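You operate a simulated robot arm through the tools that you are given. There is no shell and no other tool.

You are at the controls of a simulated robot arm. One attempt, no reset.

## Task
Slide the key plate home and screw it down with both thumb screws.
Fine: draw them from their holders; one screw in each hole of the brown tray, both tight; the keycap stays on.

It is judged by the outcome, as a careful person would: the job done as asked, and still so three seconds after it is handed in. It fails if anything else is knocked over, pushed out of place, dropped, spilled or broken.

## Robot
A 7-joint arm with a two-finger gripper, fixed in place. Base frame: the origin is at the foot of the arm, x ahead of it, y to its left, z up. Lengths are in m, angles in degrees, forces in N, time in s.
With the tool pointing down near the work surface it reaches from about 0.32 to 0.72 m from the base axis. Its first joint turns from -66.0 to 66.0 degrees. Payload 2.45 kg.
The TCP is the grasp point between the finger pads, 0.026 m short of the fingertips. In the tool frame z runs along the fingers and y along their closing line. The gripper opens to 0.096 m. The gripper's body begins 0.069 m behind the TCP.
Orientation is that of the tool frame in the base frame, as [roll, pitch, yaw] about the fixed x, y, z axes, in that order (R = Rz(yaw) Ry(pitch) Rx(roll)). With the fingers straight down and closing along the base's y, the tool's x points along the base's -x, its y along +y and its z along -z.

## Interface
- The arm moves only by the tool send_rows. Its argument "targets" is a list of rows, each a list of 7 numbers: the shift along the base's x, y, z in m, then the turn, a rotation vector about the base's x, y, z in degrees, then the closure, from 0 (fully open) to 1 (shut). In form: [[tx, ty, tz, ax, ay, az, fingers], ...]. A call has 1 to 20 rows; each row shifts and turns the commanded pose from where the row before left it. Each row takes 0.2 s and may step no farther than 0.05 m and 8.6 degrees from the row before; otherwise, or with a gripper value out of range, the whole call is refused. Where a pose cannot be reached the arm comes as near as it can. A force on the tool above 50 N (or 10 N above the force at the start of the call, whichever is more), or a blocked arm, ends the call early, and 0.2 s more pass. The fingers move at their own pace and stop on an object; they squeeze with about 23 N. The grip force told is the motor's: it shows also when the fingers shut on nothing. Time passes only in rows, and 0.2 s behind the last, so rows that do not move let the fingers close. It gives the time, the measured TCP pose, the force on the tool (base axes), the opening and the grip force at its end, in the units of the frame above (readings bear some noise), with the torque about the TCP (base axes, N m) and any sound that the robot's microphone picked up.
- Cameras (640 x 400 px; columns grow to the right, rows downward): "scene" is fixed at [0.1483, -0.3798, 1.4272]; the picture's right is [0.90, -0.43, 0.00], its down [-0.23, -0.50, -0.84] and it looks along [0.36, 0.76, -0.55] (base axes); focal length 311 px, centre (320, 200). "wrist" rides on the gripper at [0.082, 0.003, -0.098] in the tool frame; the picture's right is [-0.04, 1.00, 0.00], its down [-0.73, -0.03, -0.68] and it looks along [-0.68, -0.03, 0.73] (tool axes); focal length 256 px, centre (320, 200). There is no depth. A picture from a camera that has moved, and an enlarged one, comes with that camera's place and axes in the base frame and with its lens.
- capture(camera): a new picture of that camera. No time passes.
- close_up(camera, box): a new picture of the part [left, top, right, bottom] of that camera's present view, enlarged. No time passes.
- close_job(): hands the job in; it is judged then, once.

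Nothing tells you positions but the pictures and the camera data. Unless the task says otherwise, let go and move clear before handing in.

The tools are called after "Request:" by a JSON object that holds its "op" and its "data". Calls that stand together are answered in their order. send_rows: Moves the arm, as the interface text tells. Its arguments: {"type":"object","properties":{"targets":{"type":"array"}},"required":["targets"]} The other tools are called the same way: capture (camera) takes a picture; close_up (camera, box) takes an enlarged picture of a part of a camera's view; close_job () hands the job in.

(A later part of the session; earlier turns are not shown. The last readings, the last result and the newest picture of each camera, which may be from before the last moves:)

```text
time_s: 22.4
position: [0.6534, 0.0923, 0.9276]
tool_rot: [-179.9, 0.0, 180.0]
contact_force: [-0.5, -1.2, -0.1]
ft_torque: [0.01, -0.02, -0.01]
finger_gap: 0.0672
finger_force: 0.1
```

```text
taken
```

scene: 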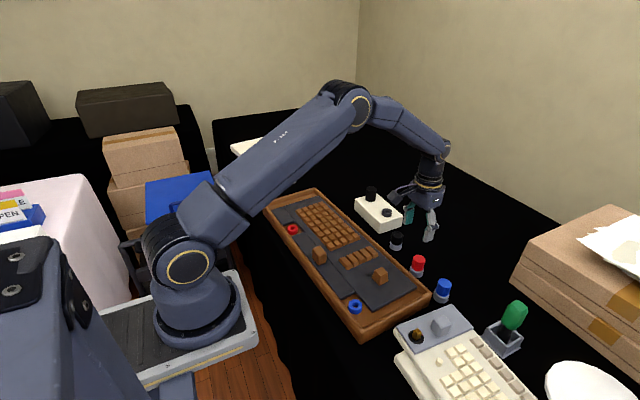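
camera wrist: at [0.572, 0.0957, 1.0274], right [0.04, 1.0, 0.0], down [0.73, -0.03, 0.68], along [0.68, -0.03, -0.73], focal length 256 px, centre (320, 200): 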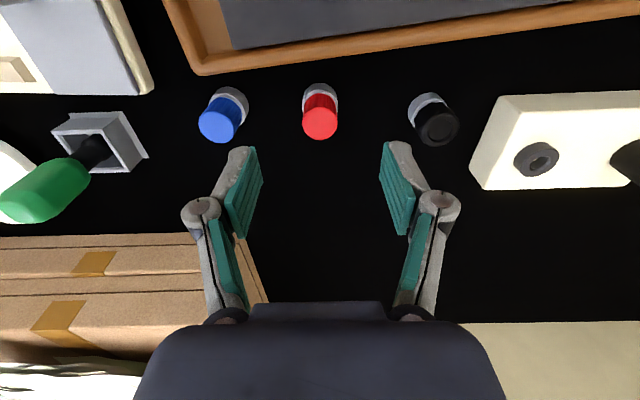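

Request:
{"op": "close_up", "data": {"camera": "wrist", "box": [180, 60, 372, 180]}}

Request:
{"op": "close_up", "data": {"camera": "scene", "box": [400, 240, 480, 310]}}

Request:
{"op": "close_up", "data": {"camera": "wrist", "box": [390, 70, 640, 220]}}

```text
3.33 times, centred on (276, 120) of wrist
camera zoom: at [0.572, 0.0957, 1.0274], right [0.04, 1.0, 0.0], down [0.73, -0.03, 0.68], along [0.68, -0.03, -0.73], focal length 853 px, centre (467, 467)
```

zoom: 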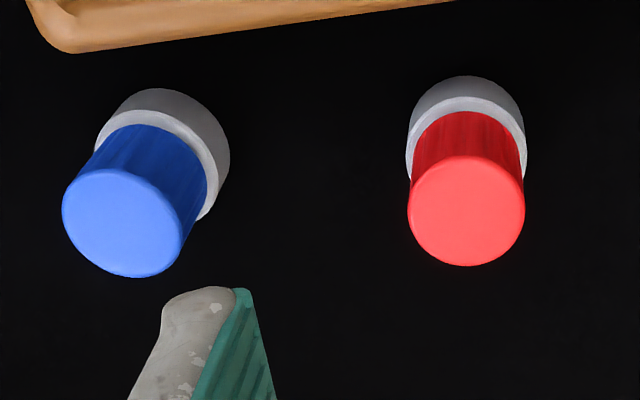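

```text
5.71 times, centred on (440, 275) of scene
camera zoom: at [0.1483, -0.3799, 1.4272], right [0.9, -0.43, 0.0], down [-0.23, -0.5, -0.84], along [0.36, 0.76, -0.55], focal length 1778 px, centre (-366, -229)
```

zoom: 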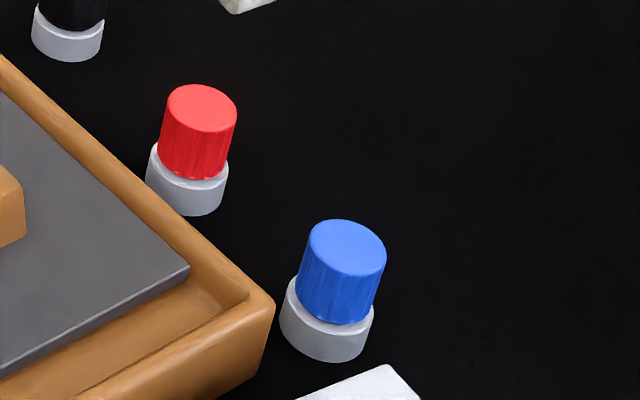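

```text
2.56 times, centred on (515, 145) of wrist
camera zoom: at [0.572, 0.0957, 1.0274], right [0.04, 1.0, 0.0], down [0.73, -0.03, 0.68], along [0.68, -0.03, -0.73], focal length 655 px, centre (-179, 341)
```

zoom: 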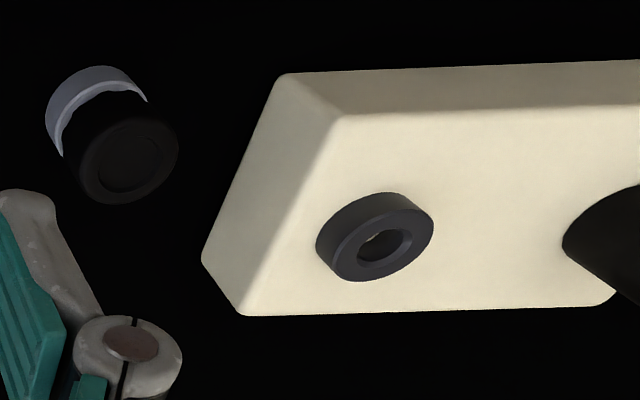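

The red screw's head top is near [0.686, 0.091, 0.797], about 34 mm wide and 29 mm tall above its grey holder. I'll move over it and take a closer look before descending.

Request:
{"op": "send_rows", "data": {"targets": [[0.0162, -0.0007, -0.02, 0, 0, 0, 0.3], [0.0161, -0.0006, -0.03, 0, 0, 0, 0.3], [0, 0, -0.022, 0, 0, 0, 0.3], [0, 0, 0, 0, 0, 0, 0.3]]}}

Request:
{"op": "capture", "data": {"camera": "wrist"}}

Request:
{"op": "close_up", "data": {"camera": "scene", "box": [390, 210, 470, 280]}}

```text
time_s: 23.4
position: [0.6871, 0.0899, 0.8547]
tool_rot: [180.0, -0.1, -179.9]
contact_force: [-0.3, -0.4, -0.1]
ft_torque: [0.0, -0.01, -0.01]
finger_gap: 0.0672
finger_force: 0.0
```

```text
taken
camera wrist: at [0.6046, 0.0949, 0.9547], right [0.04, 1.0, 0.0], down [0.73, -0.03, 0.68], along [0.68, -0.03, -0.73], focal length 256 px, centre (320, 200)
```

wrist: 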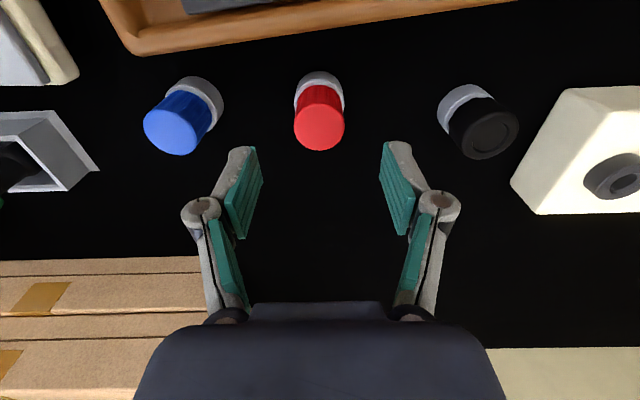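

```text
5.71 times, centred on (430, 245) of scene
camera zoom: at [0.1483, -0.3798, 1.4272], right [0.9, -0.43, 0.0], down [-0.23, -0.5, -0.84], along [0.36, 0.76, -0.55], focal length 1778 px, centre (-309, -57)
```

zoom: 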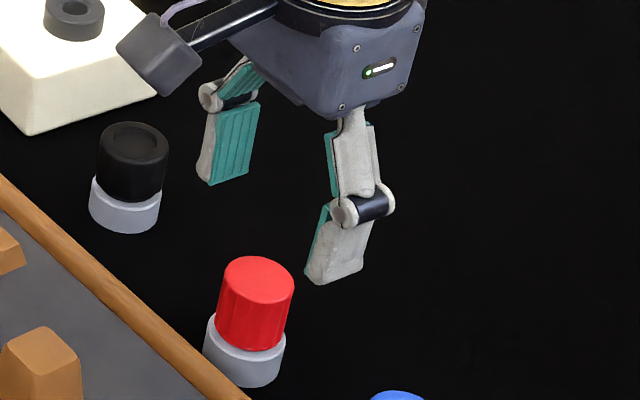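

The screw is centred between the open fingers. I'll descend so the tips stop about 1 cm above the holder's rim and check.

Request:
{"op": "send_rows", "data": {"targets": [[-0.0005, 0.0005, -0.0125, 0, 0, 0, 0.3], [-0.0005, 0, -0.0125, 0, 0, 0, 0.3], [0, 0, -0.0125, 0, 0, 0, 0.3], [0, 0, -0.012, 0, 0, 0, 0.3], [0, 0, 0, 0, 0, 0, 0.3]]}}

Request:
{"op": "close_up", "data": {"camera": "scene", "box": [390, 220, 470, 290]}}

Request:
{"op": "capture", "data": {"camera": "wrist"}}

```text
time_s: 24.6
position: [0.6868, 0.0917, 0.8059]
tool_rot: [180.0, 0.0, -180.0]
contact_force: [0.7, -0.5, 0.3]
ft_torque: [-0.01, 0.02, 0.03]
finger_gap: 0.0672
finger_force: 0.1
```

```text
5.71 times, centred on (430, 255) of scene
camera zoom: at [0.1483, -0.3798, 1.4272], right [0.9, -0.43, 0.0], down [-0.23, -0.5, -0.84], along [0.36, 0.76, -0.55], focal length 1778 px, centre (-309, -114)
```

zoom: 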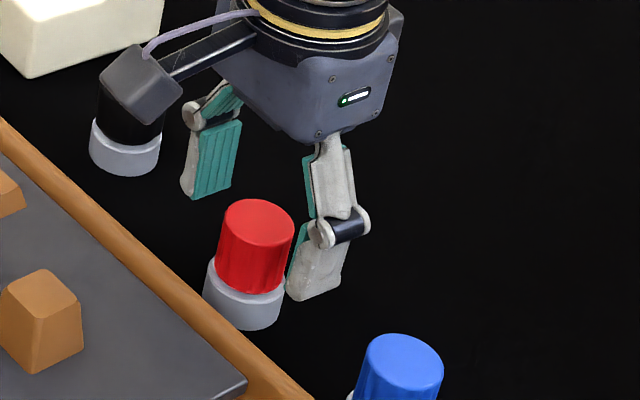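

```text
taken
camera wrist: at [0.6042, 0.0957, 0.9056], right [0.04, 1.0, 0.0], down [0.73, -0.03, 0.68], along [0.68, -0.03, -0.73], focal length 256 px, centre (320, 200)
```

wrist: 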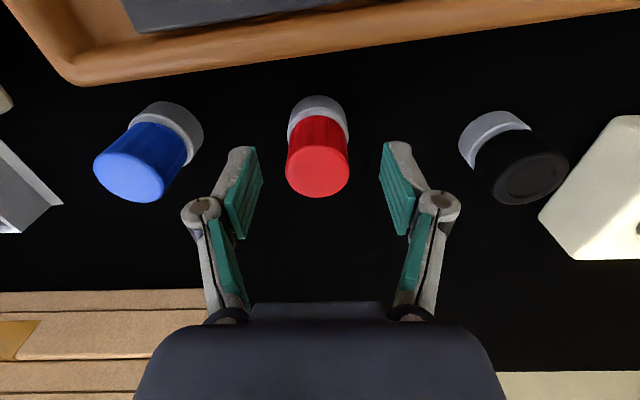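

Tips are alongside the head. I'll go 4 mm lower and close on the red screw.

Request:
{"op": "send_rows", "data": {"targets": [[0, 0, -0.004, 0, 0, 0, 0.3], [0, 0, 0, 0, 0, 0, 0.5], [0, 0, 0, 0, 0, 0, 0.7], [0, 0, 0, 0, 0, 0, 1], [0, 0, 0, 0, 0, 0, 1], [0, 0, 0, 0, 0, 0, 1], [0, 0, 0, 0, 0, 0, 1]]}}

Request:
{"op": "close_up", "data": {"camera": "scene", "box": [390, 220, 470, 290]}}

Request:
{"op": "close_up", "data": {"camera": "wrist", "box": [240, 80, 400, 220]}}

```text
time_s: 26.2
position: [0.6851, 0.0917, 0.801]
tool_rot: [-179.9, -0.2, 179.9]
contact_force: [0.0, -0.2, -0.8]
ft_torque: [0.01, -0.03, -0.02]
finger_gap: 0.0327
finger_force: 23.1
```

```text
5.71 times, centred on (430, 255) of scene
camera zoom: at [0.1483, -0.3798, 1.4272], right [0.9, -0.43, 0.0], down [-0.23, -0.5, -0.84], along [0.36, 0.76, -0.55], focal length 1778 px, centre (-309, -114)
```

zoom: 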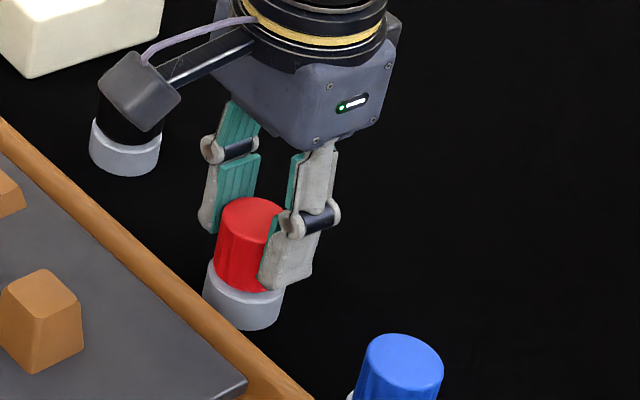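

```text
2.86 times, centred on (320, 150) of wrist
camera zoom: at [0.6039, 0.0957, 0.9017], right [0.04, 1.0, 0.0], down [0.73, -0.03, 0.68], along [0.68, -0.03, -0.73], focal length 731 px, centre (320, 343)
```

zoom: 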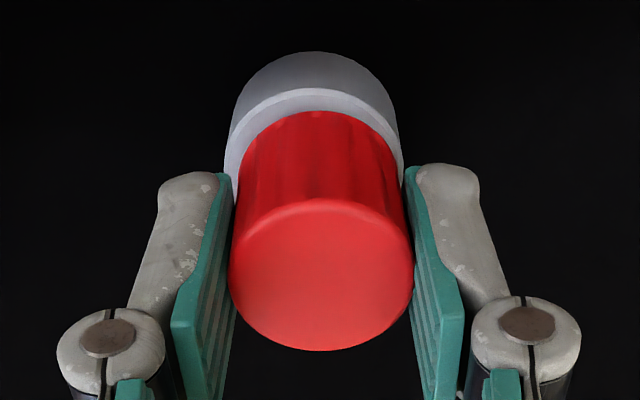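

Gripped with a 33 mm gap. I'll draw it straight up, slowly at first.

Request:
{"op": "send_rows", "data": {"targets": [[0, 0, 0.004, 0, 0, 0, 1], [0, 0, 0.006, 0, 0, 0, 1], [0, 0, 0.008, 0, 0, 0, 1], [0, 0, 0.01, 0, 0, 0, 1], [0, 0, 0.012, 0, 0, 0, 1], [0, 0, 0.02, 0, 0, 0, 1], [0, 0, 0.02, 0, 0, 0, 1], [0, 0, 0.02, 0, 0, 0, 1], [0, 0, 0, 0, 0, 0, 1]]}}

Request:
{"op": "close_up", "data": {"camera": "scene", "box": [390, 190, 486, 270]}}

Request:
{"op": "capture", "data": {"camera": "wrist"}}

```text
time_s: 28.2
position: [0.6853, 0.0918, 0.9024]
tool_rot: [-180.0, -0.1, 180.0]
contact_force: [0.0, -0.6, -0.2]
ft_torque: [0.03, 0.01, -0.01]
finger_gap: 0.0326
finger_force: 23.3
```

```text
5.00 times, centred on (438, 230) of scene
camera zoom: at [0.1483, -0.3798, 1.4272], right [0.9, -0.43, 0.0], down [-0.23, -0.5, -0.84], along [0.36, 0.76, -0.55], focal length 1556 px, centre (-270, 50)
```

zoom: 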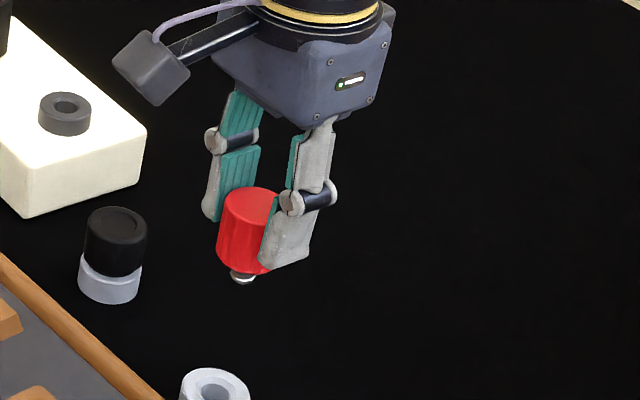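

```text
taken
camera wrist: at [0.6041, 0.0957, 1.002], right [0.04, 1.0, 0.0], down [0.73, -0.03, 0.68], along [0.68, -0.03, -0.74], focal length 256 px, centre (320, 200)
```

wrist: 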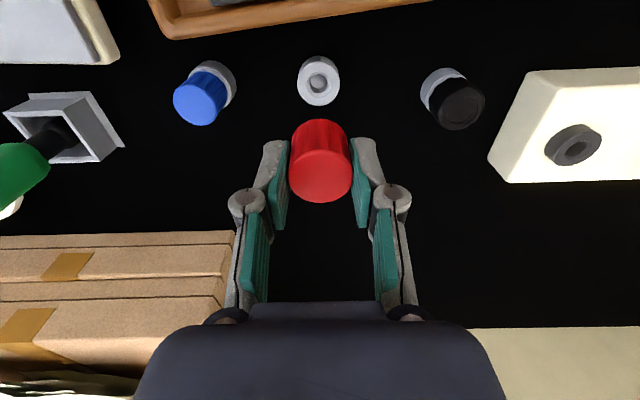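

The red screw is out, with a short metal shaft below the head. I'll zoom on the shaft and on the now-empty holder's hole, whose pixel position I can use as an alignment reference for the boss.

Request:
{"op": "close_up", "data": {"camera": "scene", "box": [420, 215, 460, 250]}}

Request:
{"op": "close_up", "data": {"camera": "wrist", "box": [270, 40, 370, 120]}}

Request:
{"op": "close_up", "data": {"camera": "wrist", "box": [250, 100, 390, 212]}}

Request:
{"op": "close_up", "data": {"camera": "scene", "box": [400, 250, 450, 290]}}

```text
11.43 times, centred on (440, 232) of scene
camera zoom: at [0.1483, -0.3798, 1.4272], right [0.9, -0.43, 0.0], down [-0.23, -0.5, -0.84], along [0.36, 0.76, -0.55], focal length 3555 px, centre (-1051, -171)
```

zoom: 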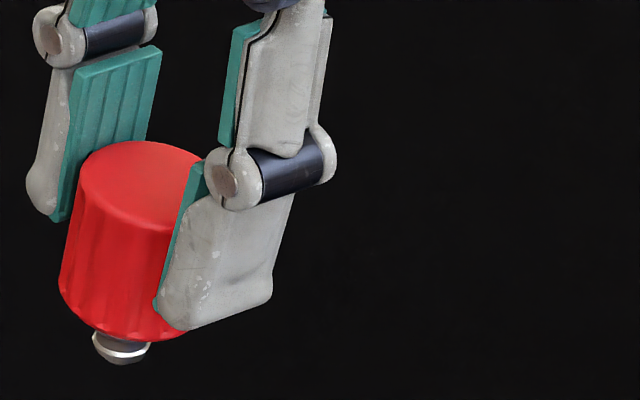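

```text
5.00 times, centred on (320, 80) of wrist
camera zoom: at [0.6041, 0.0957, 1.002], right [0.04, 1.0, 0.0], down [0.73, -0.03, 0.68], along [0.68, -0.03, -0.74], focal length 1280 px, centre (320, 800)
```

zoom: 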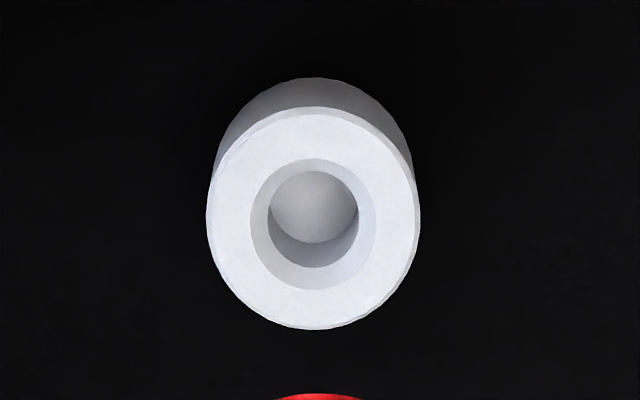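

```text
3.57 times, centred on (320, 156) of wrist
camera zoom: at [0.6041, 0.0957, 1.002], right [0.04, 1.0, 0.0], down [0.73, -0.03, 0.68], along [0.68, -0.03, -0.74], focal length 914 px, centre (320, 357)
```

zoom: 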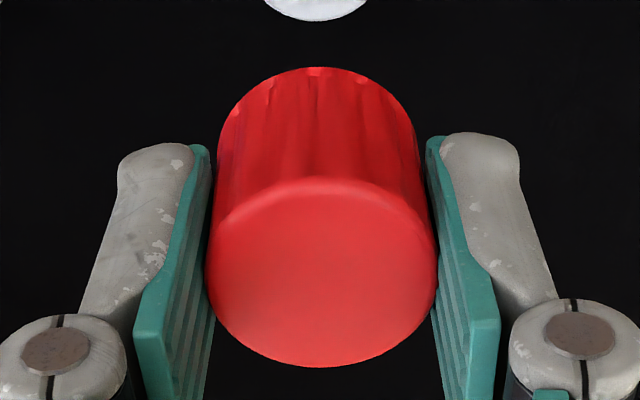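

```text
10.00 times, centred on (425, 270) of scene
camera zoom: at [0.1483, -0.3798, 1.4272], right [0.9, -0.43, 0.0], down [-0.23, -0.5, -0.84], along [0.36, 0.76, -0.55], focal length 3111 px, centre (-730, -500)
```

zoom: 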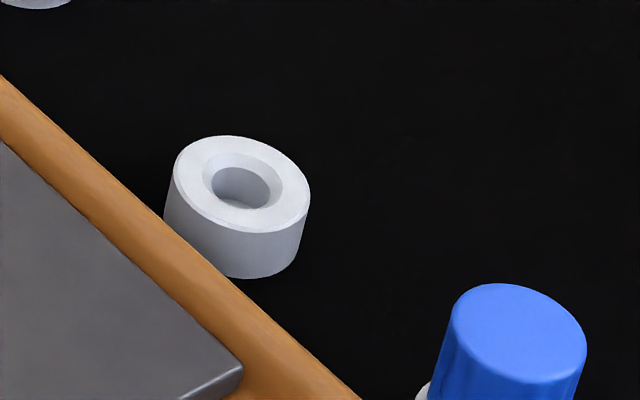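

By triangulation the red boss's hole is at about [0.4125, 0.3937] with its top near z≈0.785, and the screw's head spans roughly 5–39 mm below the TCP. I'll carry the screw there at a safe height and compare with the holder's reference view.

Request:
{"op": "send_rows", "data": {"targets": [[-0.0153, 0.0168, 0.008, 0, 0, 0, 1], [-0.0303, 0.0336, 0.004, 0, 0, 0, 1], [-0.0303, 0.0336, 0.004, 0, 0, 0, 1], [-0.0303, 0.0336, 0.004, 0, 0, 0, 1], [-0.0303, 0.0336, 0.004, 0, 0, 0, 1], [-0.0303, 0.0336, 0.004, 0, 0, 0, 1], [-0.0303, 0.0336, 0, 0, 0, 0, 1], [-0.0303, 0.0336, 0, 0, 0, 0, 1], [-0.0303, 0.0336, 0, 0, 0, 0, 1], [-0.0154, 0.0164, 0, 0, 0, 0, 1], [0, 0, 0, 0, 0, 0, 1]]}}

Request:
{"op": "capture", "data": {"camera": "wrist"}}

Request:
{"op": "close_up", "data": {"camera": "wrist", "box": [256, 40, 384, 120]}}

Request:
{"op": "close_up", "data": {"camera": "scene", "box": [256, 160, 352, 240]}}

```text
time_s: 30.6
position: [0.4128, 0.3944, 0.9306]
tool_rot: [-180.0, -0.1, 179.9]
contact_force: [-1.2, 0.6, -0.9]
ft_torque: [-0.01, 0.02, 0.03]
finger_gap: 0.0325
finger_force: 23.6
```

```text
taken
camera wrist: at [0.3306, 0.3984, 1.0297], right [0.04, 1.0, 0.0], down [0.73, -0.03, 0.68], along [0.68, -0.03, -0.73], focal length 256 px, centre (320, 200)
```

wrist: 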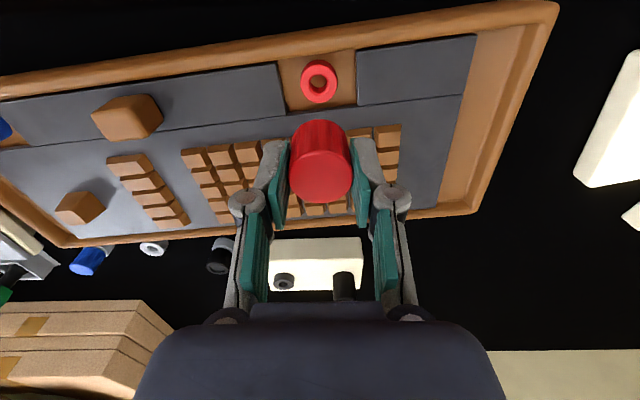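

```text
5.00 times, centred on (320, 80) of wrist
camera zoom: at [0.3306, 0.3984, 1.0297], right [0.04, 1.0, 0.0], down [0.73, -0.03, 0.68], along [0.68, -0.03, -0.73], focal length 1280 px, centre (320, 800)
```

zoom: 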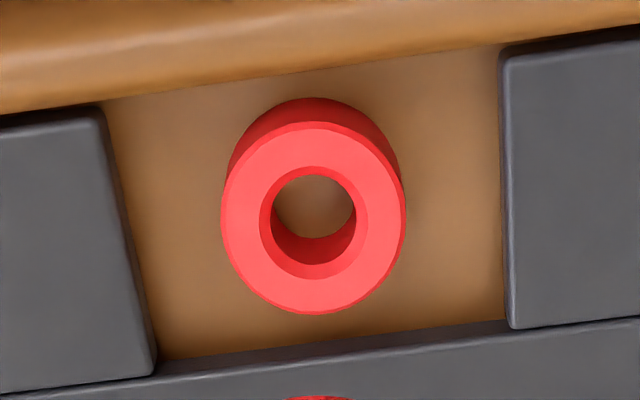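

```text
5.00 times, centred on (304, 200) of scene
camera zoom: at [0.1483, -0.3798, 1.4272], right [0.9, -0.43, 0.0], down [-0.23, -0.5, -0.84], along [0.36, 0.76, -0.55], focal length 1556 px, centre (400, 200)
```

zoom: 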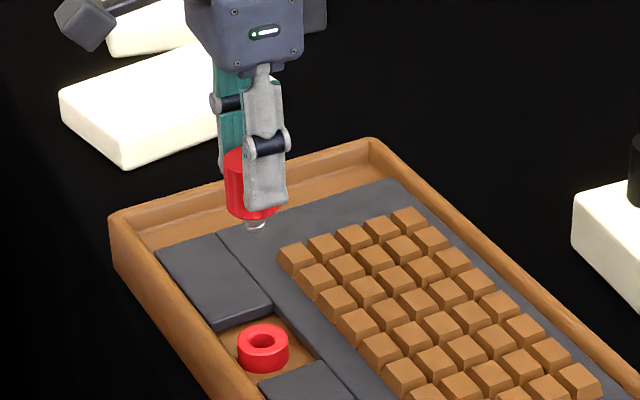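

The boss's ring sits within 2 pixels of where the holder's ring was, so xy alignment looks right. I'll lower until the shaft is just above the boss and check.

Request:
{"op": "send_rows", "data": {"targets": [[0, 0, -0.02, 0, 0, 0, 1], [0, 0, -0.02, 0, 0, 0, 1], [0, 0, -0.02, 0, 0, 0, 1], [0, 0, -0.016, 0, 0, 0, 1], [0, 0, 0, 0, 0, 0, 1]]}}

Request:
{"op": "close_up", "data": {"camera": "scene", "box": [272, 190, 320, 240]}}

Request:
{"op": "close_up", "data": {"camera": "wrist", "box": [256, 80, 384, 200]}}

```text
time_s: 31.8
position: [0.4124, 0.3942, 0.8551]
tool_rot: [180.0, -0.1, 180.0]
contact_force: [0.3, 0.3, -1.2]
ft_torque: [-0.04, 0.0, -0.01]
finger_gap: 0.0328
finger_force: 22.6
```

```text
8.00 times, centred on (296, 215) of scene
camera zoom: at [0.1483, -0.3798, 1.4272], right [0.9, -0.43, 0.0], down [-0.23, -0.5, -0.84], along [0.36, 0.76, -0.55], focal length 2489 px, centre (512, 80)
```

zoom: 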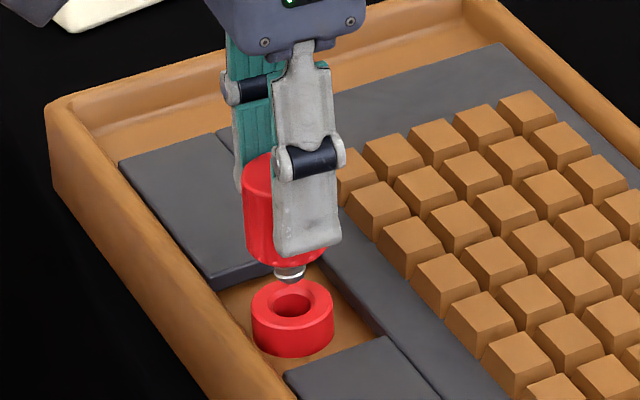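

```text
3.33 times, centred on (320, 140) of wrist
camera zoom: at [0.3309, 0.3983, 0.9544], right [0.04, 1.0, 0.0], down [0.73, -0.03, 0.68], along [0.68, -0.03, -0.73], focal length 853 px, centre (320, 400)
```

zoom: 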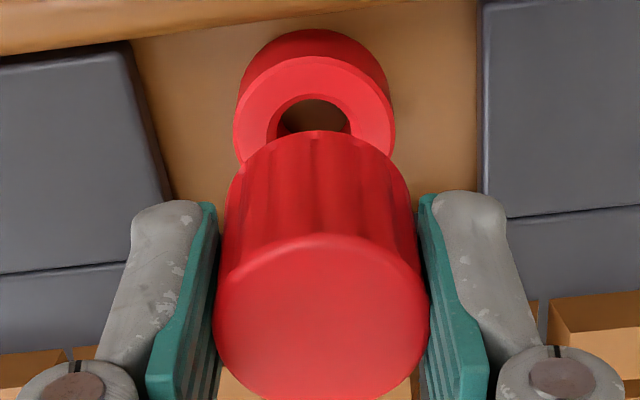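

The conical tip is directly over the hole. I'll lower gently in small steps, watching the force.

Request:
{"op": "send_rows", "data": {"targets": [[0, 0, -0.003, 0, 0, 0, 1], [0, 0, -0.003, 0, 0, 0, 1], [0, 0, -0.003, 0, 0, 0, 1], [0, 0, -0.003, 0, 0, 0, 1], [0, 0, 0, 0, 0, 0, 1]]}}

Request:
{"op": "close_up", "data": {"camera": "scene", "box": [272, 190, 320, 240]}}

```text
time_s: 33.0
position: [0.4124, 0.393, 0.8418]
tool_rot: [180.0, -0.1, -180.0]
contact_force: [-0.1, -0.3, 0.0]
ft_torque: [-0.03, 0.01, -0.01]
finger_gap: 0.0329
finger_force: 23.0
```

```text
8.00 times, centred on (296, 215) of scene
camera zoom: at [0.1483, -0.3798, 1.4272], right [0.9, -0.43, 0.0], down [-0.23, -0.5, -0.84], along [0.36, 0.76, -0.55], focal length 2489 px, centre (512, 80)
```

zoom: 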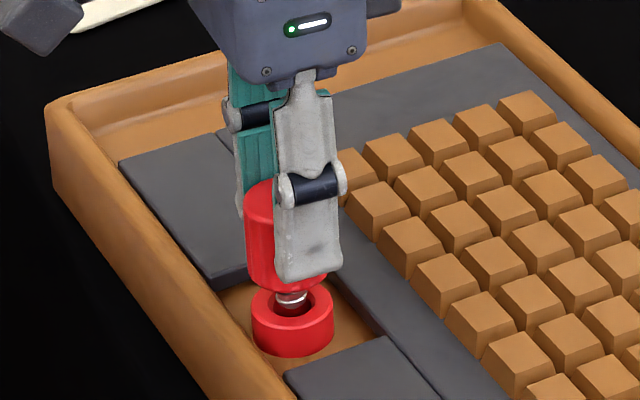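

The shaft is entering the hole freely. I continue down in 1.5 mm steps until it meets the thread.

Request:
{"op": "send_rows", "data": {"targets": [[0, 0, -0.0015, 0, 0, 0, 1], [0, 0, -0.0015, 0, 0, 0, 1], [0, 0, -0.0015, 0, 0, 0, 1], [0, 0, 0, 0, 0, 0, 1]]}}

Request:
{"op": "close_up", "data": {"camera": "scene", "box": [272, 190, 320, 240]}}

```text
time_s: 34.0
position: [0.4115, 0.3938, 0.838]
tool_rot: [-180.0, -0.2, 179.9]
contact_force: [-0.3, -0.3, -0.8]
ft_torque: [-0.02, 0.02, 0.01]
finger_gap: 0.0326
finger_force: 22.7
```

```text
8.00 times, centred on (296, 215) of scene
camera zoom: at [0.1483, -0.3798, 1.4272], right [0.9, -0.43, 0.0], down [-0.23, -0.5, -0.84], along [0.36, 0.76, -0.55], focal length 2489 px, centre (512, 80)
```

zoom: 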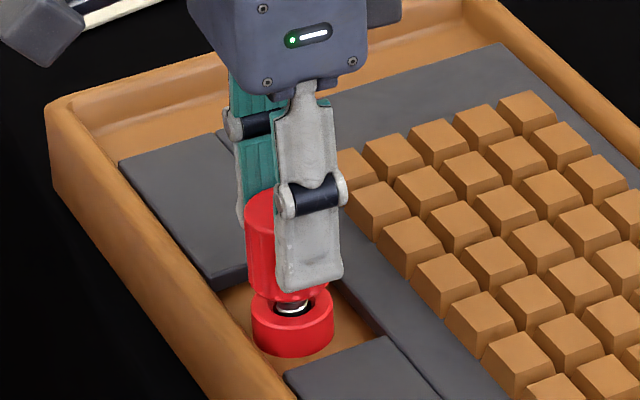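

Still free, so the thread starts a little lower. Before engaging, I'll lift slightly and wind the wrist counter-clockwise to find how much turning range I have.

Request:
{"op": "send_rows", "data": {"targets": [[0, 0, 0.01, 0, 0, 0, 1], [0, 0, 0.008, 0, 0, 0, 1], [0, 0, 0, 0, 0, 8, 1], [0, 0, 0, 0, 0, 8, 1], [0, 0, 0, 0, 0, 8, 1], [0, 0, 0, 0, 0, 8, 1], [0, 0, 0, 0, 0, 8, 1], [0, 0, 0, 0, 0, 8, 1], [0, 0, 0, 0, 0, 8, 1], [0, 0, 0, 0, 0, 8, 1], [0, 0, 0, 0, 0, 8, 1], [0, 0, 0, 0, 0, 8, 1]]}}

```text
time_s: 36.6
position: [0.4122, 0.3936, 0.856]
tool_rot: [-179.9, -0.1, -99.9]
contact_force: [-0.1, -0.3, -0.1]
ft_torque: [0.0, -0.01, -0.01]
finger_gap: 0.0325
finger_force: 22.1
```

Eighty degrees went fine. I'll continue winding to find the limit.

Request:
{"op": "send_rows", "data": {"targets": [[0, 0, 0, 0, 0, 8, 1], [0, 0, 0, 0, 0, 8, 1], [0, 0, 0, 0, 0, 8, 1], [0, 0, 0, 0, 0, 8, 1], [0, 0, 0, 0, 0, 8, 1], [0, 0, 0, 0, 0, 0, 1]]}}

Request:
{"op": "close_up", "data": {"camera": "scene", "box": [250, 140, 346, 240]}}

```text
time_s: 38.0
position: [0.4122, 0.3927, 0.8557]
tool_rot: [179.9, -0.3, -59.9]
contact_force: [-0.4, -0.2, 0.2]
ft_torque: [-0.01, 0.0, 0.0]
finger_gap: 0.0324
finger_force: 22.9
```

```text
4.00 times, centred on (298, 190) of scene
camera zoom: at [0.1483, -0.3798, 1.4272], right [0.9, -0.43, 0.0], down [-0.23, -0.5, -0.84], along [0.36, 0.76, -0.55], focal length 1244 px, centre (408, 240)
```

zoom: 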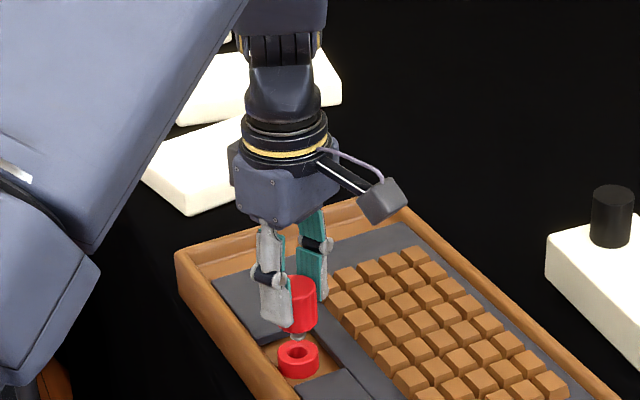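

Still within range at +120°. A bit more winding, then I'll lower and screw in.

Request:
{"op": "send_rows", "data": {"targets": [[0, 0, 0, 0, 0, 8, 1], [0, 0, 0, 0, 0, 8, 1], [0, 0, 0, 0, 0, 8, 1], [0, 0, 0, 0, 0, 8, 1], [0, 0, 0, 0, 0, 8, 1], [0, 0, 0, 0, 0, 0, 1]]}}

Request:
{"op": "close_up", "data": {"camera": "scene", "box": [272, 190, 320, 240]}}

```text
time_s: 39.4
position: [0.412, 0.3944, 0.8556]
tool_rot: [-179.9, 0.0, -19.9]
contact_force: [0.2, -0.6, 0.3]
ft_torque: [-0.03, 0.01, -0.03]
finger_gap: 0.033
finger_force: 22.8
```

```text
8.00 times, centred on (296, 215) of scene
camera zoom: at [0.1483, -0.3798, 1.4272], right [0.9, -0.43, 0.0], down [-0.23, -0.5, -0.84], along [0.36, 0.76, -0.55], focal length 2489 px, centre (512, 80)
```

zoom: 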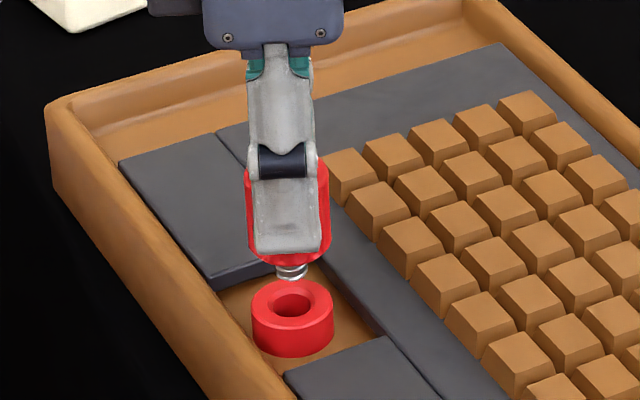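

The wrist is wound +160° with the screw still over the hole. Now I'll lower to the thread start, gently.

Request:
{"op": "send_rows", "data": {"targets": [[0, 0, -0.006, 0, 0, 0, 1], [0, 0, -0.006, 0, 0, 0, 1], [0, 0, -0.006, 0, 0, 0, 1], [0, 0, -0.0015, 0, 0, 0, 1], [0, 0, -0.0015, 0, 0, 0, 1], [0, 0, 0, 0, 0, 0, 1]]}}

Request:
{"op": "close_up", "data": {"camera": "scene", "box": [272, 200, 320, 240]}}

```text
time_s: 40.8
position: [0.4126, 0.3929, 0.8341]
tool_rot: [180.0, 0.0, -20.0]
contact_force: [0.6, 0.2, -0.4]
ft_torque: [0.02, 0.02, -0.03]
finger_gap: 0.0328
finger_force: 23.3
```

```text
10.00 times, centred on (296, 220) of scene
camera zoom: at [0.1483, -0.3798, 1.4272], right [0.9, -0.43, 0.0], down [-0.23, -0.5, -0.84], along [0.36, 0.76, -0.55], focal length 3111 px, centre (560, 0)
```

zoom: 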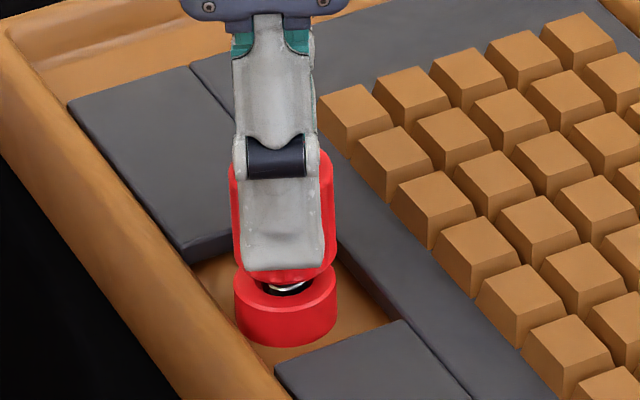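

Request:
{"op": "send_rows", "data": {"targets": [[0, 0, -0.001, 0, 0, 0, 1], [0, 0, -0.001, 0, 0, 0, 1], [0, 0, -0.001, 0, 0, 0, 1], [0, 0, 0, 0, 0, 0, 1]]}}

```text
time_s: 41.8
position: [0.4125, 0.3943, 0.8324]
tool_rot: [-180.0, -0.1, -20.0]
contact_force: [0.1, 0.9, 0.5]
ft_torque: [0.02, -0.01, -0.02]
finger_gap: 0.0325
finger_force: 22.3
```

Request:
{"op": "send_rows", "data": {"targets": [[0, 0, -0.001, 0, 0, 0, 1], [0, 0, -0.001, 0, 0, 0, 1], [0, 0, 0, 0, 0, 0, 1]]}}

Request:
{"op": "close_up", "data": {"camera": "scene", "box": [272, 200, 320, 240]}}

```text
time_s: 42.6
position: [0.4131, 0.3944, 0.8307]
tool_rot: [-180.0, -0.1, -20.0]
contact_force: [-2.5, -3.3, 17.5]
ft_torque: [-0.08, 0.07, 0.01]
finger_gap: 0.033
finger_force: 22.3
```

```text
10.00 times, centred on (296, 220) of scene
camera zoom: at [0.148, -0.3801, 1.4272], right [0.9, -0.43, 0.0], down [-0.23, -0.49, -0.84], along [0.36, 0.76, -0.55], focal length 3111 px, centre (560, 0)
```

zoom: 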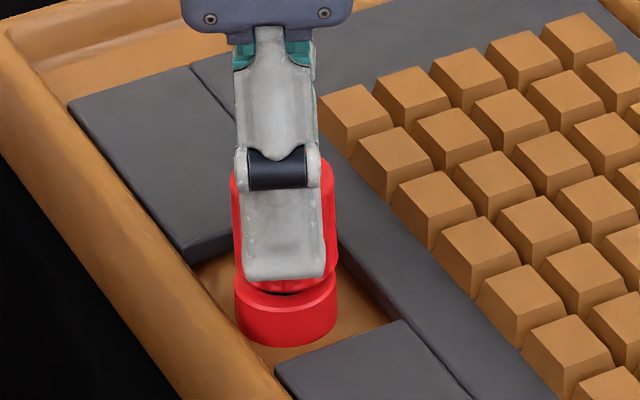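

The shaft has met the thread (17 N up) with the head a few mm above the boss. I'll now turn clockwise with a very slight downward feed.

Request:
{"op": "send_rows", "data": {"targets": [[0, 0, 0, 0, 0, -8, 1], [0, 0, 0, 0, 0, -8, 1], [0, 0, 0, 0, 0, -8, 1], [0, 0, 0, 0, 0, -8, 1], [0, 0, 0, 0, 0, -8, 1], [0, 0, 0, 0, 0, 0, 1]]}}

```text
time_s: 44.0
position: [0.4134, 0.393, 0.8291]
tool_rot: [180.0, -0.1, -60.2]
contact_force: [4.1, 0.7, -0.2]
ft_torque: [0.02, -0.12, -0.06]
finger_gap: 0.0326
finger_force: 22.7
```

The upward force vanished after 40°, so the thread is drawing the screw down. I'll keep turning with a small feed.

Request:
{"op": "send_rows", "data": {"targets": [[0, 0, -0.0001, 0, 0, -8, 1], [0, 0, -0.0001, 0, 0, -8, 1], [0, 0, -0.0001, 0, 0, -8, 1], [0, 0, -0.0001, 0, 0, -8, 1], [0, 0, -0.0001, 0, 0, -8, 1], [0, 0, 0, 0, 0, 0, 1]]}}

Request:
{"op": "close_up", "data": {"camera": "scene", "box": [272, 200, 320, 240]}}

```text
time_s: 45.4
position: [0.4113, 0.392, 0.8291]
tool_rot: [-179.9, -0.2, -100.0]
contact_force: [3.1, -4.8, 1.9]
ft_torque: [-0.13, -0.06, 0.0]
finger_gap: 0.0327
finger_force: 23.1
```

```text
10.00 times, centred on (296, 220) of scene
camera zoom: at [0.1483, -0.3799, 1.4272], right [0.9, -0.43, 0.0], down [-0.23, -0.5, -0.84], along [0.36, 0.76, -0.55], focal length 3111 px, centre (560, 0)
```

zoom: 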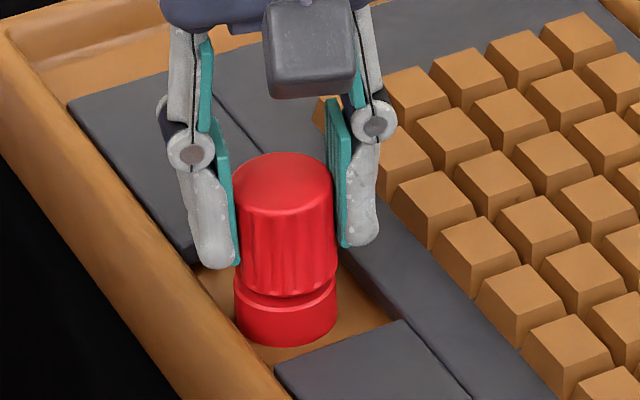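

The head is close to the boss now. Continuing clockwise.

Request:
{"op": "send_rows", "data": {"targets": [[0, 0, -0.0001, 0, 0, -8, 1], [0, 0, -0.0001, 0, 0, -8, 1], [0, 0, -0.0001, 0, 0, -8, 1], [0, 0, -0.0001, 0, 0, -8, 1], [0, 0, -0.0001, 0, 0, -8, 1], [0, 0, -0.0001, 0, 0, -8, 1], [0, 0, -0.0001, 0, 0, -8, 1], [0, 0, -0.0001, 0, 0, -8, 1], [0, 0, -0.0001, 0, 0, -8, 1], [0, 0, -0.0001, 0, 0, -8, 1], [0, 0, 0, 0, 0, 0, 1]]}}

Request:
{"op": "close_up", "data": {"camera": "scene", "box": [272, 200, 320, 240]}}

```text
time_s: 47.8
position: [0.4117, 0.3919, 0.8282]
tool_rot: [-179.9, -0.1, 180.0]
contact_force: [-7.9, -15.0, 11.8]
ft_torque: [-0.42, 0.12, 0.0]
finger_gap: 0.0329
finger_force: 23.5
```

```text
10.00 times, centred on (296, 220) of scene
camera zoom: at [0.148, -0.3803, 1.4271], right [0.9, -0.43, 0.0], down [-0.23, -0.49, -0.84], along [0.36, 0.76, -0.55], focal length 3111 px, centre (560, 0)
```

zoom: 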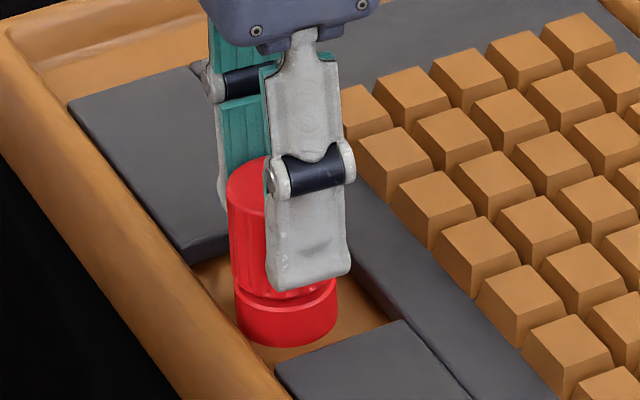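

Side force has built up (about 17 N), so the grip is slightly off the boss's axis. I'll ease the tool toward where it's being pushed and relieve the downward press a bit.

Request:
{"op": "send_rows", "data": {"targets": [[-0.0004, -0.0008, 0.0004, 0, 0, 0, 1], [0, 0, 0, 0, 0, 0, 1], [0, 0, 0, 0, 0, 0, 1]]}}

```text
time_s: 48.6
position: [0.4108, 0.3913, 0.8289]
tool_rot: [180.0, -0.1, 180.0]
contact_force: [-3.7, -7.3, -3.4]
ft_torque: [-0.16, 0.16, 0.03]
finger_gap: 0.0328
finger_force: 23.2
```

Request:
{"op": "send_rows", "data": {"targets": [[-0.0004, -0.0007, -0.0001, 0, 0, 0, 1], [0, 0, 0, 0, 0, -8, 1], [0, 0, 0, 0, 0, -8, 1], [0, 0, 0, 0, 0, -8, 1], [0, 0, 0, 0, 0, 0, 1]]}}

```text
time_s: 49.8
position: [0.4116, 0.3923, 0.8278]
tool_rot: [-179.9, -0.1, 155.9]
contact_force: [2.3, 3.0, -15.3]
ft_torque: [0.07, -0.07, 0.02]
finger_gap: 0.0323
finger_force: 22.7
```

The thread is pulling the screw down now (−15 N), with a feed of roughly 3–4 mm per turn. I'll follow it downward as I keep turning.

Request:
{"op": "send_rows", "data": {"targets": [[0, 0, -0.0003, 0, 0, -8, 1], [0, 0, -0.0002, 0, 0, -8, 1], [0, 0, -0.0001, 0, 0, -8, 1], [0, 0, -0.0001, 0, 0, -8, 1], [0, 0, -0.0001, 0, 0, -8, 1], [0, 0, 0, 0, 0, 0, 1]]}}

Request:
{"op": "close_up", "data": {"camera": "scene", "box": [272, 200, 320, 240]}}

```text
time_s: 51.2
position: [0.4118, 0.3913, 0.8272]
tool_rot: [180.0, 0.0, 115.8]
contact_force: [4.1, 6.7, -14.3]
ft_torque: [0.25, -0.02, -0.03]
finger_gap: 0.0327
finger_force: 23.0
```

```text
10.00 times, centred on (296, 220) of scene
camera zoom: at [0.1486, -0.3795, 1.4273], right [0.9, -0.43, 0.0], down [-0.23, -0.5, -0.84], along [0.36, 0.76, -0.55], focal length 3111 px, centre (560, 0)
```

zoom: 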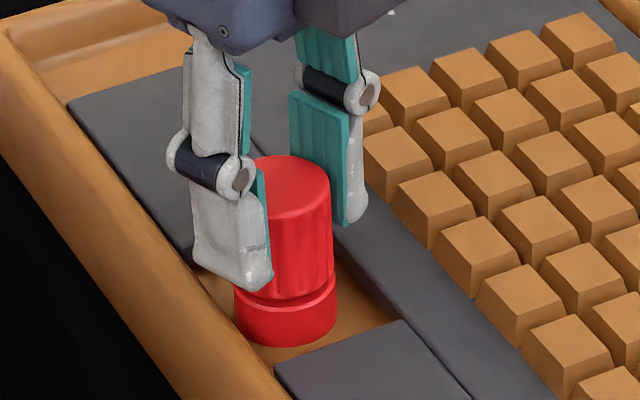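

Request:
{"op": "send_rows", "data": {"targets": [[0.0002, 0.0004, -0.0003, 0, 0, -8, 1], [0.0002, 0.0003, -0.0002, 0, 0, -8, 1], [0, 0, -0.0001, 0, 0, -8, 1], [0, 0, -0.0001, 0, 0, -8, 1], [0, 0, -0.0001, 0, 0, -8, 1], [0, 0, 0, 0, 0, 0, 1]]}}

Request:
{"op": "close_up", "data": {"camera": "scene", "box": [272, 200, 320, 240]}}

```text
time_s: 52.6
position: [0.4129, 0.3915, 0.8266]
tool_rot: [-180.0, 0.0, 75.9]
contact_force: [-6.6, -3.4, 2.9]
ft_torque: [-0.12, 0.18, -0.02]
finger_gap: 0.0326
finger_force: 23.1
```

```text
10.00 times, centred on (296, 220) of scene
camera zoom: at [0.1481, -0.3799, 1.4272], right [0.9, -0.43, 0.0], down [-0.23, -0.5, -0.84], along [0.36, 0.76, -0.55], focal length 3111 px, centre (560, 0)
```

zoom: 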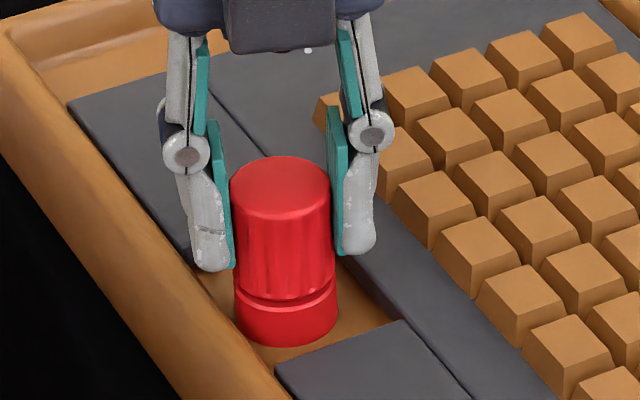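

Request:
{"op": "send_rows", "data": {"targets": [[-0.0003, -0.0002, -0.0001, 0, 0, -8, 1], [-0.0002, 0, -5e-05, 0, 0, -8, 1], [0, 0, -0.0001, 0, 0, -8, 1], [0, 0, -5e-05, 0, 0, -8, 1], [0, 0, -0.0001, 0, 0, -8, 1], [0, 0, 0, 0, 0, 0, 1]]}}

Request:
{"op": "close_up", "data": {"camera": "scene", "box": [272, 200, 320, 240]}}

```text
time_s: 53.9
position: [0.4119, 0.3912, 0.8237]
tool_rot: [-178.1, -0.1, 37.0]
contact_force: [-7.2, 5.0, 2.5]
ft_torque: [-0.07, -0.05, -0.04]
finger_gap: 0.0325
finger_force: 23.0
out of reach, approached as far as the arm can: row 5
stopped in row 6: the force on the tool passed its limit at 51 N (the readings are from after the stop); the commanded pose is now the measured one
```

```text
10.00 times, centred on (296, 220) of scene
camera zoom: at [0.1481, -0.3798, 1.4273], right [0.9, -0.43, 0.0], down [-0.23, -0.5, -0.84], along [0.36, 0.76, -0.55], focal length 3111 px, centre (560, 0)
```

zoom: 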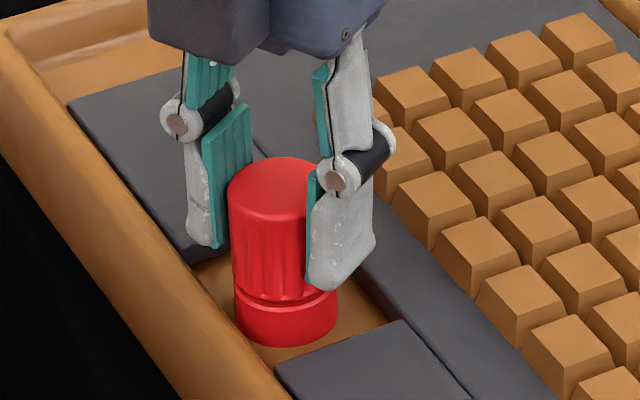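

The wrist reached its turning limit near yaw 37° (about 300° turned in). I'll open the fingers, lift clear, square up the tool, and look at how far in the screw sits.

Request:
{"op": "send_rows", "data": {"targets": [[0, 0, 0, 0, 0, 0, 0.6], [0, 0, 0, 0, 0, 0, 0.45], [0, 0, 0, 0, 0, 0, 0.45], [0, 0, 0, 0, 0, 0, 0.45], [0, 0, 0.01, 0, 0, 2, 0.45], [0, 0, 0.02, 0, 0, 4, 0.45], [0, 0, 0.02, 0, 0, 8, 0.45], [0, 0, 0, 0, 0, 8, 0.45], [0, 0, 0, 0, 0, 0, 0.45]]}}

Request:
{"op": "close_up", "data": {"camera": "scene", "box": [272, 200, 320, 240]}}

Request:
{"op": "capture", "data": {"camera": "wrist"}}

```text
time_s: 55.9
position: [0.4132, 0.3889, 0.8761]
tool_rot: [-178.1, -0.3, 59.0]
contact_force: [-1.0, 0.6, 0.9]
ft_torque: [-0.01, -0.01, 0.0]
finger_gap: 0.0531
finger_force: 0.1
```

```text
10.00 times, centred on (296, 220) of scene
camera zoom: at [0.1483, -0.3798, 1.4272], right [0.9, -0.43, 0.0], down [-0.23, -0.5, -0.84], along [0.36, 0.76, -0.55], focal length 3111 px, centre (560, 0)
```

zoom: 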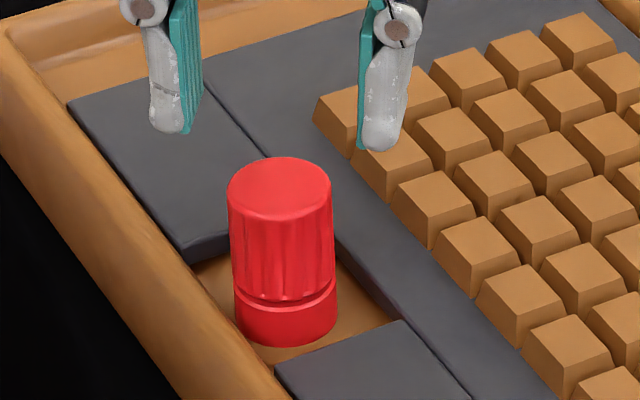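

```text
taken
camera wrist: at [0.46, 0.4565, 0.975], right [0.84, -0.55, -0.03], down [-0.39, -0.63, 0.68], along [-0.39, -0.55, -0.74], focal length 256 px, centre (320, 200)
```

wrist: 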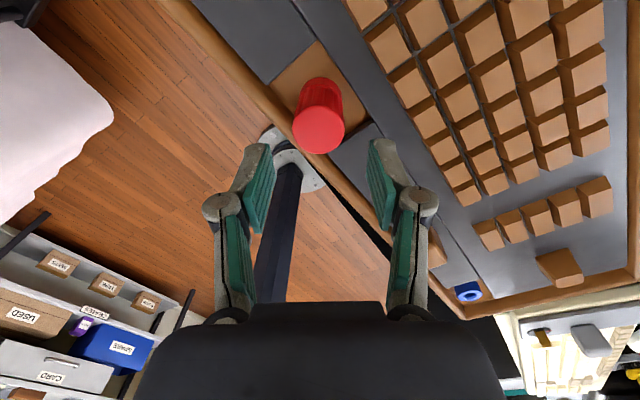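

The red screw stands in its boss with a thin gap left under the head. I'll level the tool, rewind the wrist counter-clockwise above it, and then regrip.

Request:
{"op": "send_rows", "data": {"targets": [[0, 0, 0, -0.98, -1.63, 0, 0.45], [0, 0.003, 0, 0, 0, 8.5, 0.45], [0, 0, 0, 0, 0, 8.5, 0.45], [0, 0, 0, 0, 0, 8.5, 0.45], [0, 0, 0, 0, 0, 8.5, 0.45], [0, 0, 0, 0, 0, 8.5, 0.45], [0, 0, 0, 0, 0, 8.5, 0.45], [0, 0, 0, 0, 0, 8.5, 0.45], [0, 0, 0, 0, 0, 8.5, 0.45], [0, 0, 0, 0, 0, 8.5, 0.45], [0, 0, 0, 0, 0, 8.5, 0.45], [0, 0, 0, 0, 0, 8.5, 0.45], [0, 0, 0, 0, 0, 8.5, 0.45], [0, 0, 0, 0, 0, 8.5, 0.45], [0, 0, 0, 0, 0, 8.5, 0.45], [0, 0, 0, 0, 0, 0, 0.45]]}}

Request:
{"op": "close_up", "data": {"camera": "scene", "box": [280, 212, 304, 232]}}

Request:
{"op": "capture", "data": {"camera": "wrist"}}

```text
time_s: 59.3
position: [0.4122, 0.3921, 0.8751]
tool_rot: [179.9, -0.4, 178.0]
contact_force: [-0.4, 0.6, 0.4]
ft_torque: [0.0, -0.02, 0.04]
finger_gap: 0.0528
finger_force: 0.1
```

```text
16.00 times, centred on (292, 222) of scene
camera zoom: at [0.1483, -0.3798, 1.4272], right [0.9, -0.43, 0.0], down [-0.23, -0.5, -0.84], along [0.36, 0.76, -0.55], focal length 4978 px, centre (768, -152)
```

zoom: 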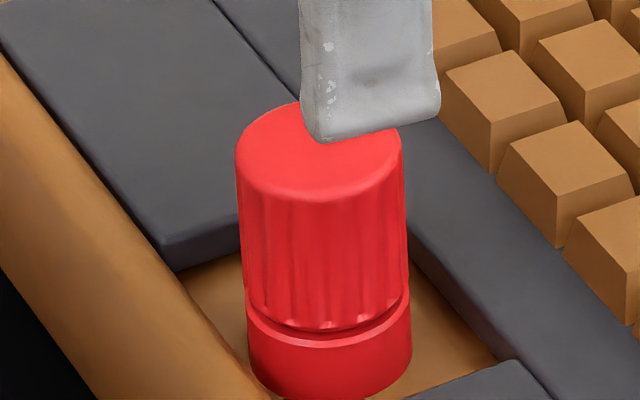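

```text
taken
camera wrist: at [0.3317, 0.3996, 0.9751], right [0.07, 1.0, 0.0], down [0.74, -0.06, 0.68], along [0.67, -0.05, -0.74], focal length 256 px, centre (320, 200)
```

wrist: 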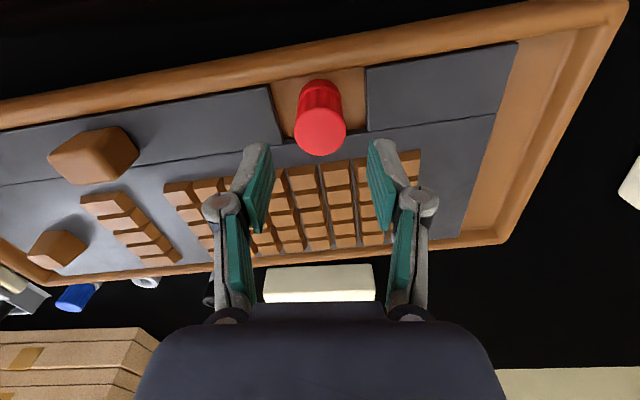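

The screw stands straight in its boss. I'll finish rewinding to the far end of the wrist's range and then descend to regrip.

Request:
{"op": "send_rows", "data": {"targets": [[0, 0, 0, 0, 0, 8.5, 0.45], [0, 0, 0, 0, 0, 8.5, 0.45], [0, 0, 0, 0, 0, 8.5, 0.45], [0, 0, 0, 0, 0, 8.5, 0.45], [0, 0, 0, 0, 0, 8.5, 0.45], [0, 0, 0, 0, 0, 8.5, 0.45], [0, 0, 0, 0, 0, 8.5, 0.45], [0, 0, 0, 0, 0, 8.5, 0.45], [0, 0, 0, 0, 0, 8.5, 0.45], [0, 0, 0, 0, 0, 8.5, 0.45], [0, 0, 0, 0, 0, 8.5, 0.45], [0, 0, 0, 0, 0, 8.5, 0.45], [0, 0, 0, 0, 0, 8.5, 0.45], [0, 0, 0, 0, 0, 8.5, 0.45], [0, 0, 0, 0, 0, 8.5, 0.45], [0, 0, 0, 0, 0, 8.5, 0.45], [0, 0, 0, 0, 0, 8.5, 0.45], [0, 0, 0, 0, 0, 8.5, 0.45], [0, 0, 0, 0, 0, 8.5, 0.45], [0, 0, 0, 0, 0, 0, 0.45]]}}

Request:
{"op": "capture", "data": {"camera": "wrist"}}

Request:
{"op": "close_up", "data": {"camera": "scene", "box": [272, 195, 320, 235]}}

```text
time_s: 63.5
position: [0.4141, 0.3931, 0.8751]
tool_rot: [179.9, -0.2, -20.5]
contact_force: [0.6, -0.4, 0.4]
ft_torque: [0.02, -0.01, 0.02]
finger_gap: 0.0528
finger_force: 0.0
```

```text
taken
camera wrist: at [0.4872, 0.3625, 0.9747], right [-0.39, -0.92, 0.0], down [-0.68, 0.29, 0.68], along [-0.62, 0.26, -0.74], focal length 256 px, centre (320, 200)
```

wrist: 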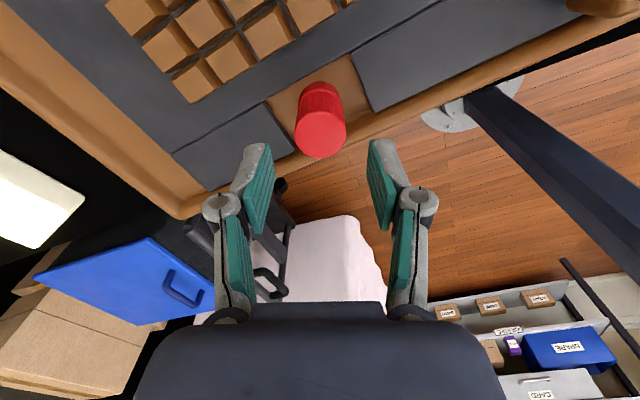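

```text
10.00 times, centred on (296, 215) of scene
camera zoom: at [0.1483, -0.3798, 1.4272], right [0.9, -0.43, 0.0], down [-0.23, -0.5, -0.84], along [0.36, 0.76, -0.55], focal length 3111 px, centre (560, 50)
```

zoom: 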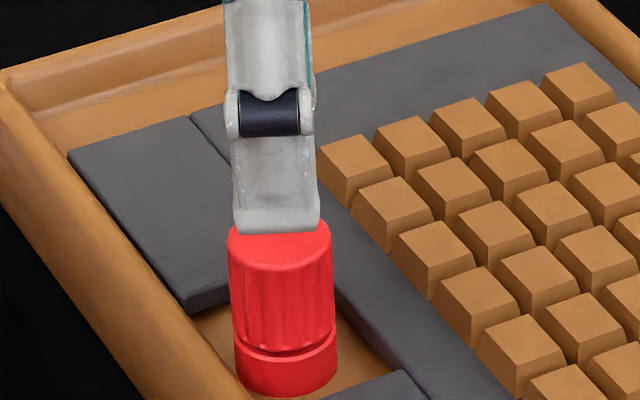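

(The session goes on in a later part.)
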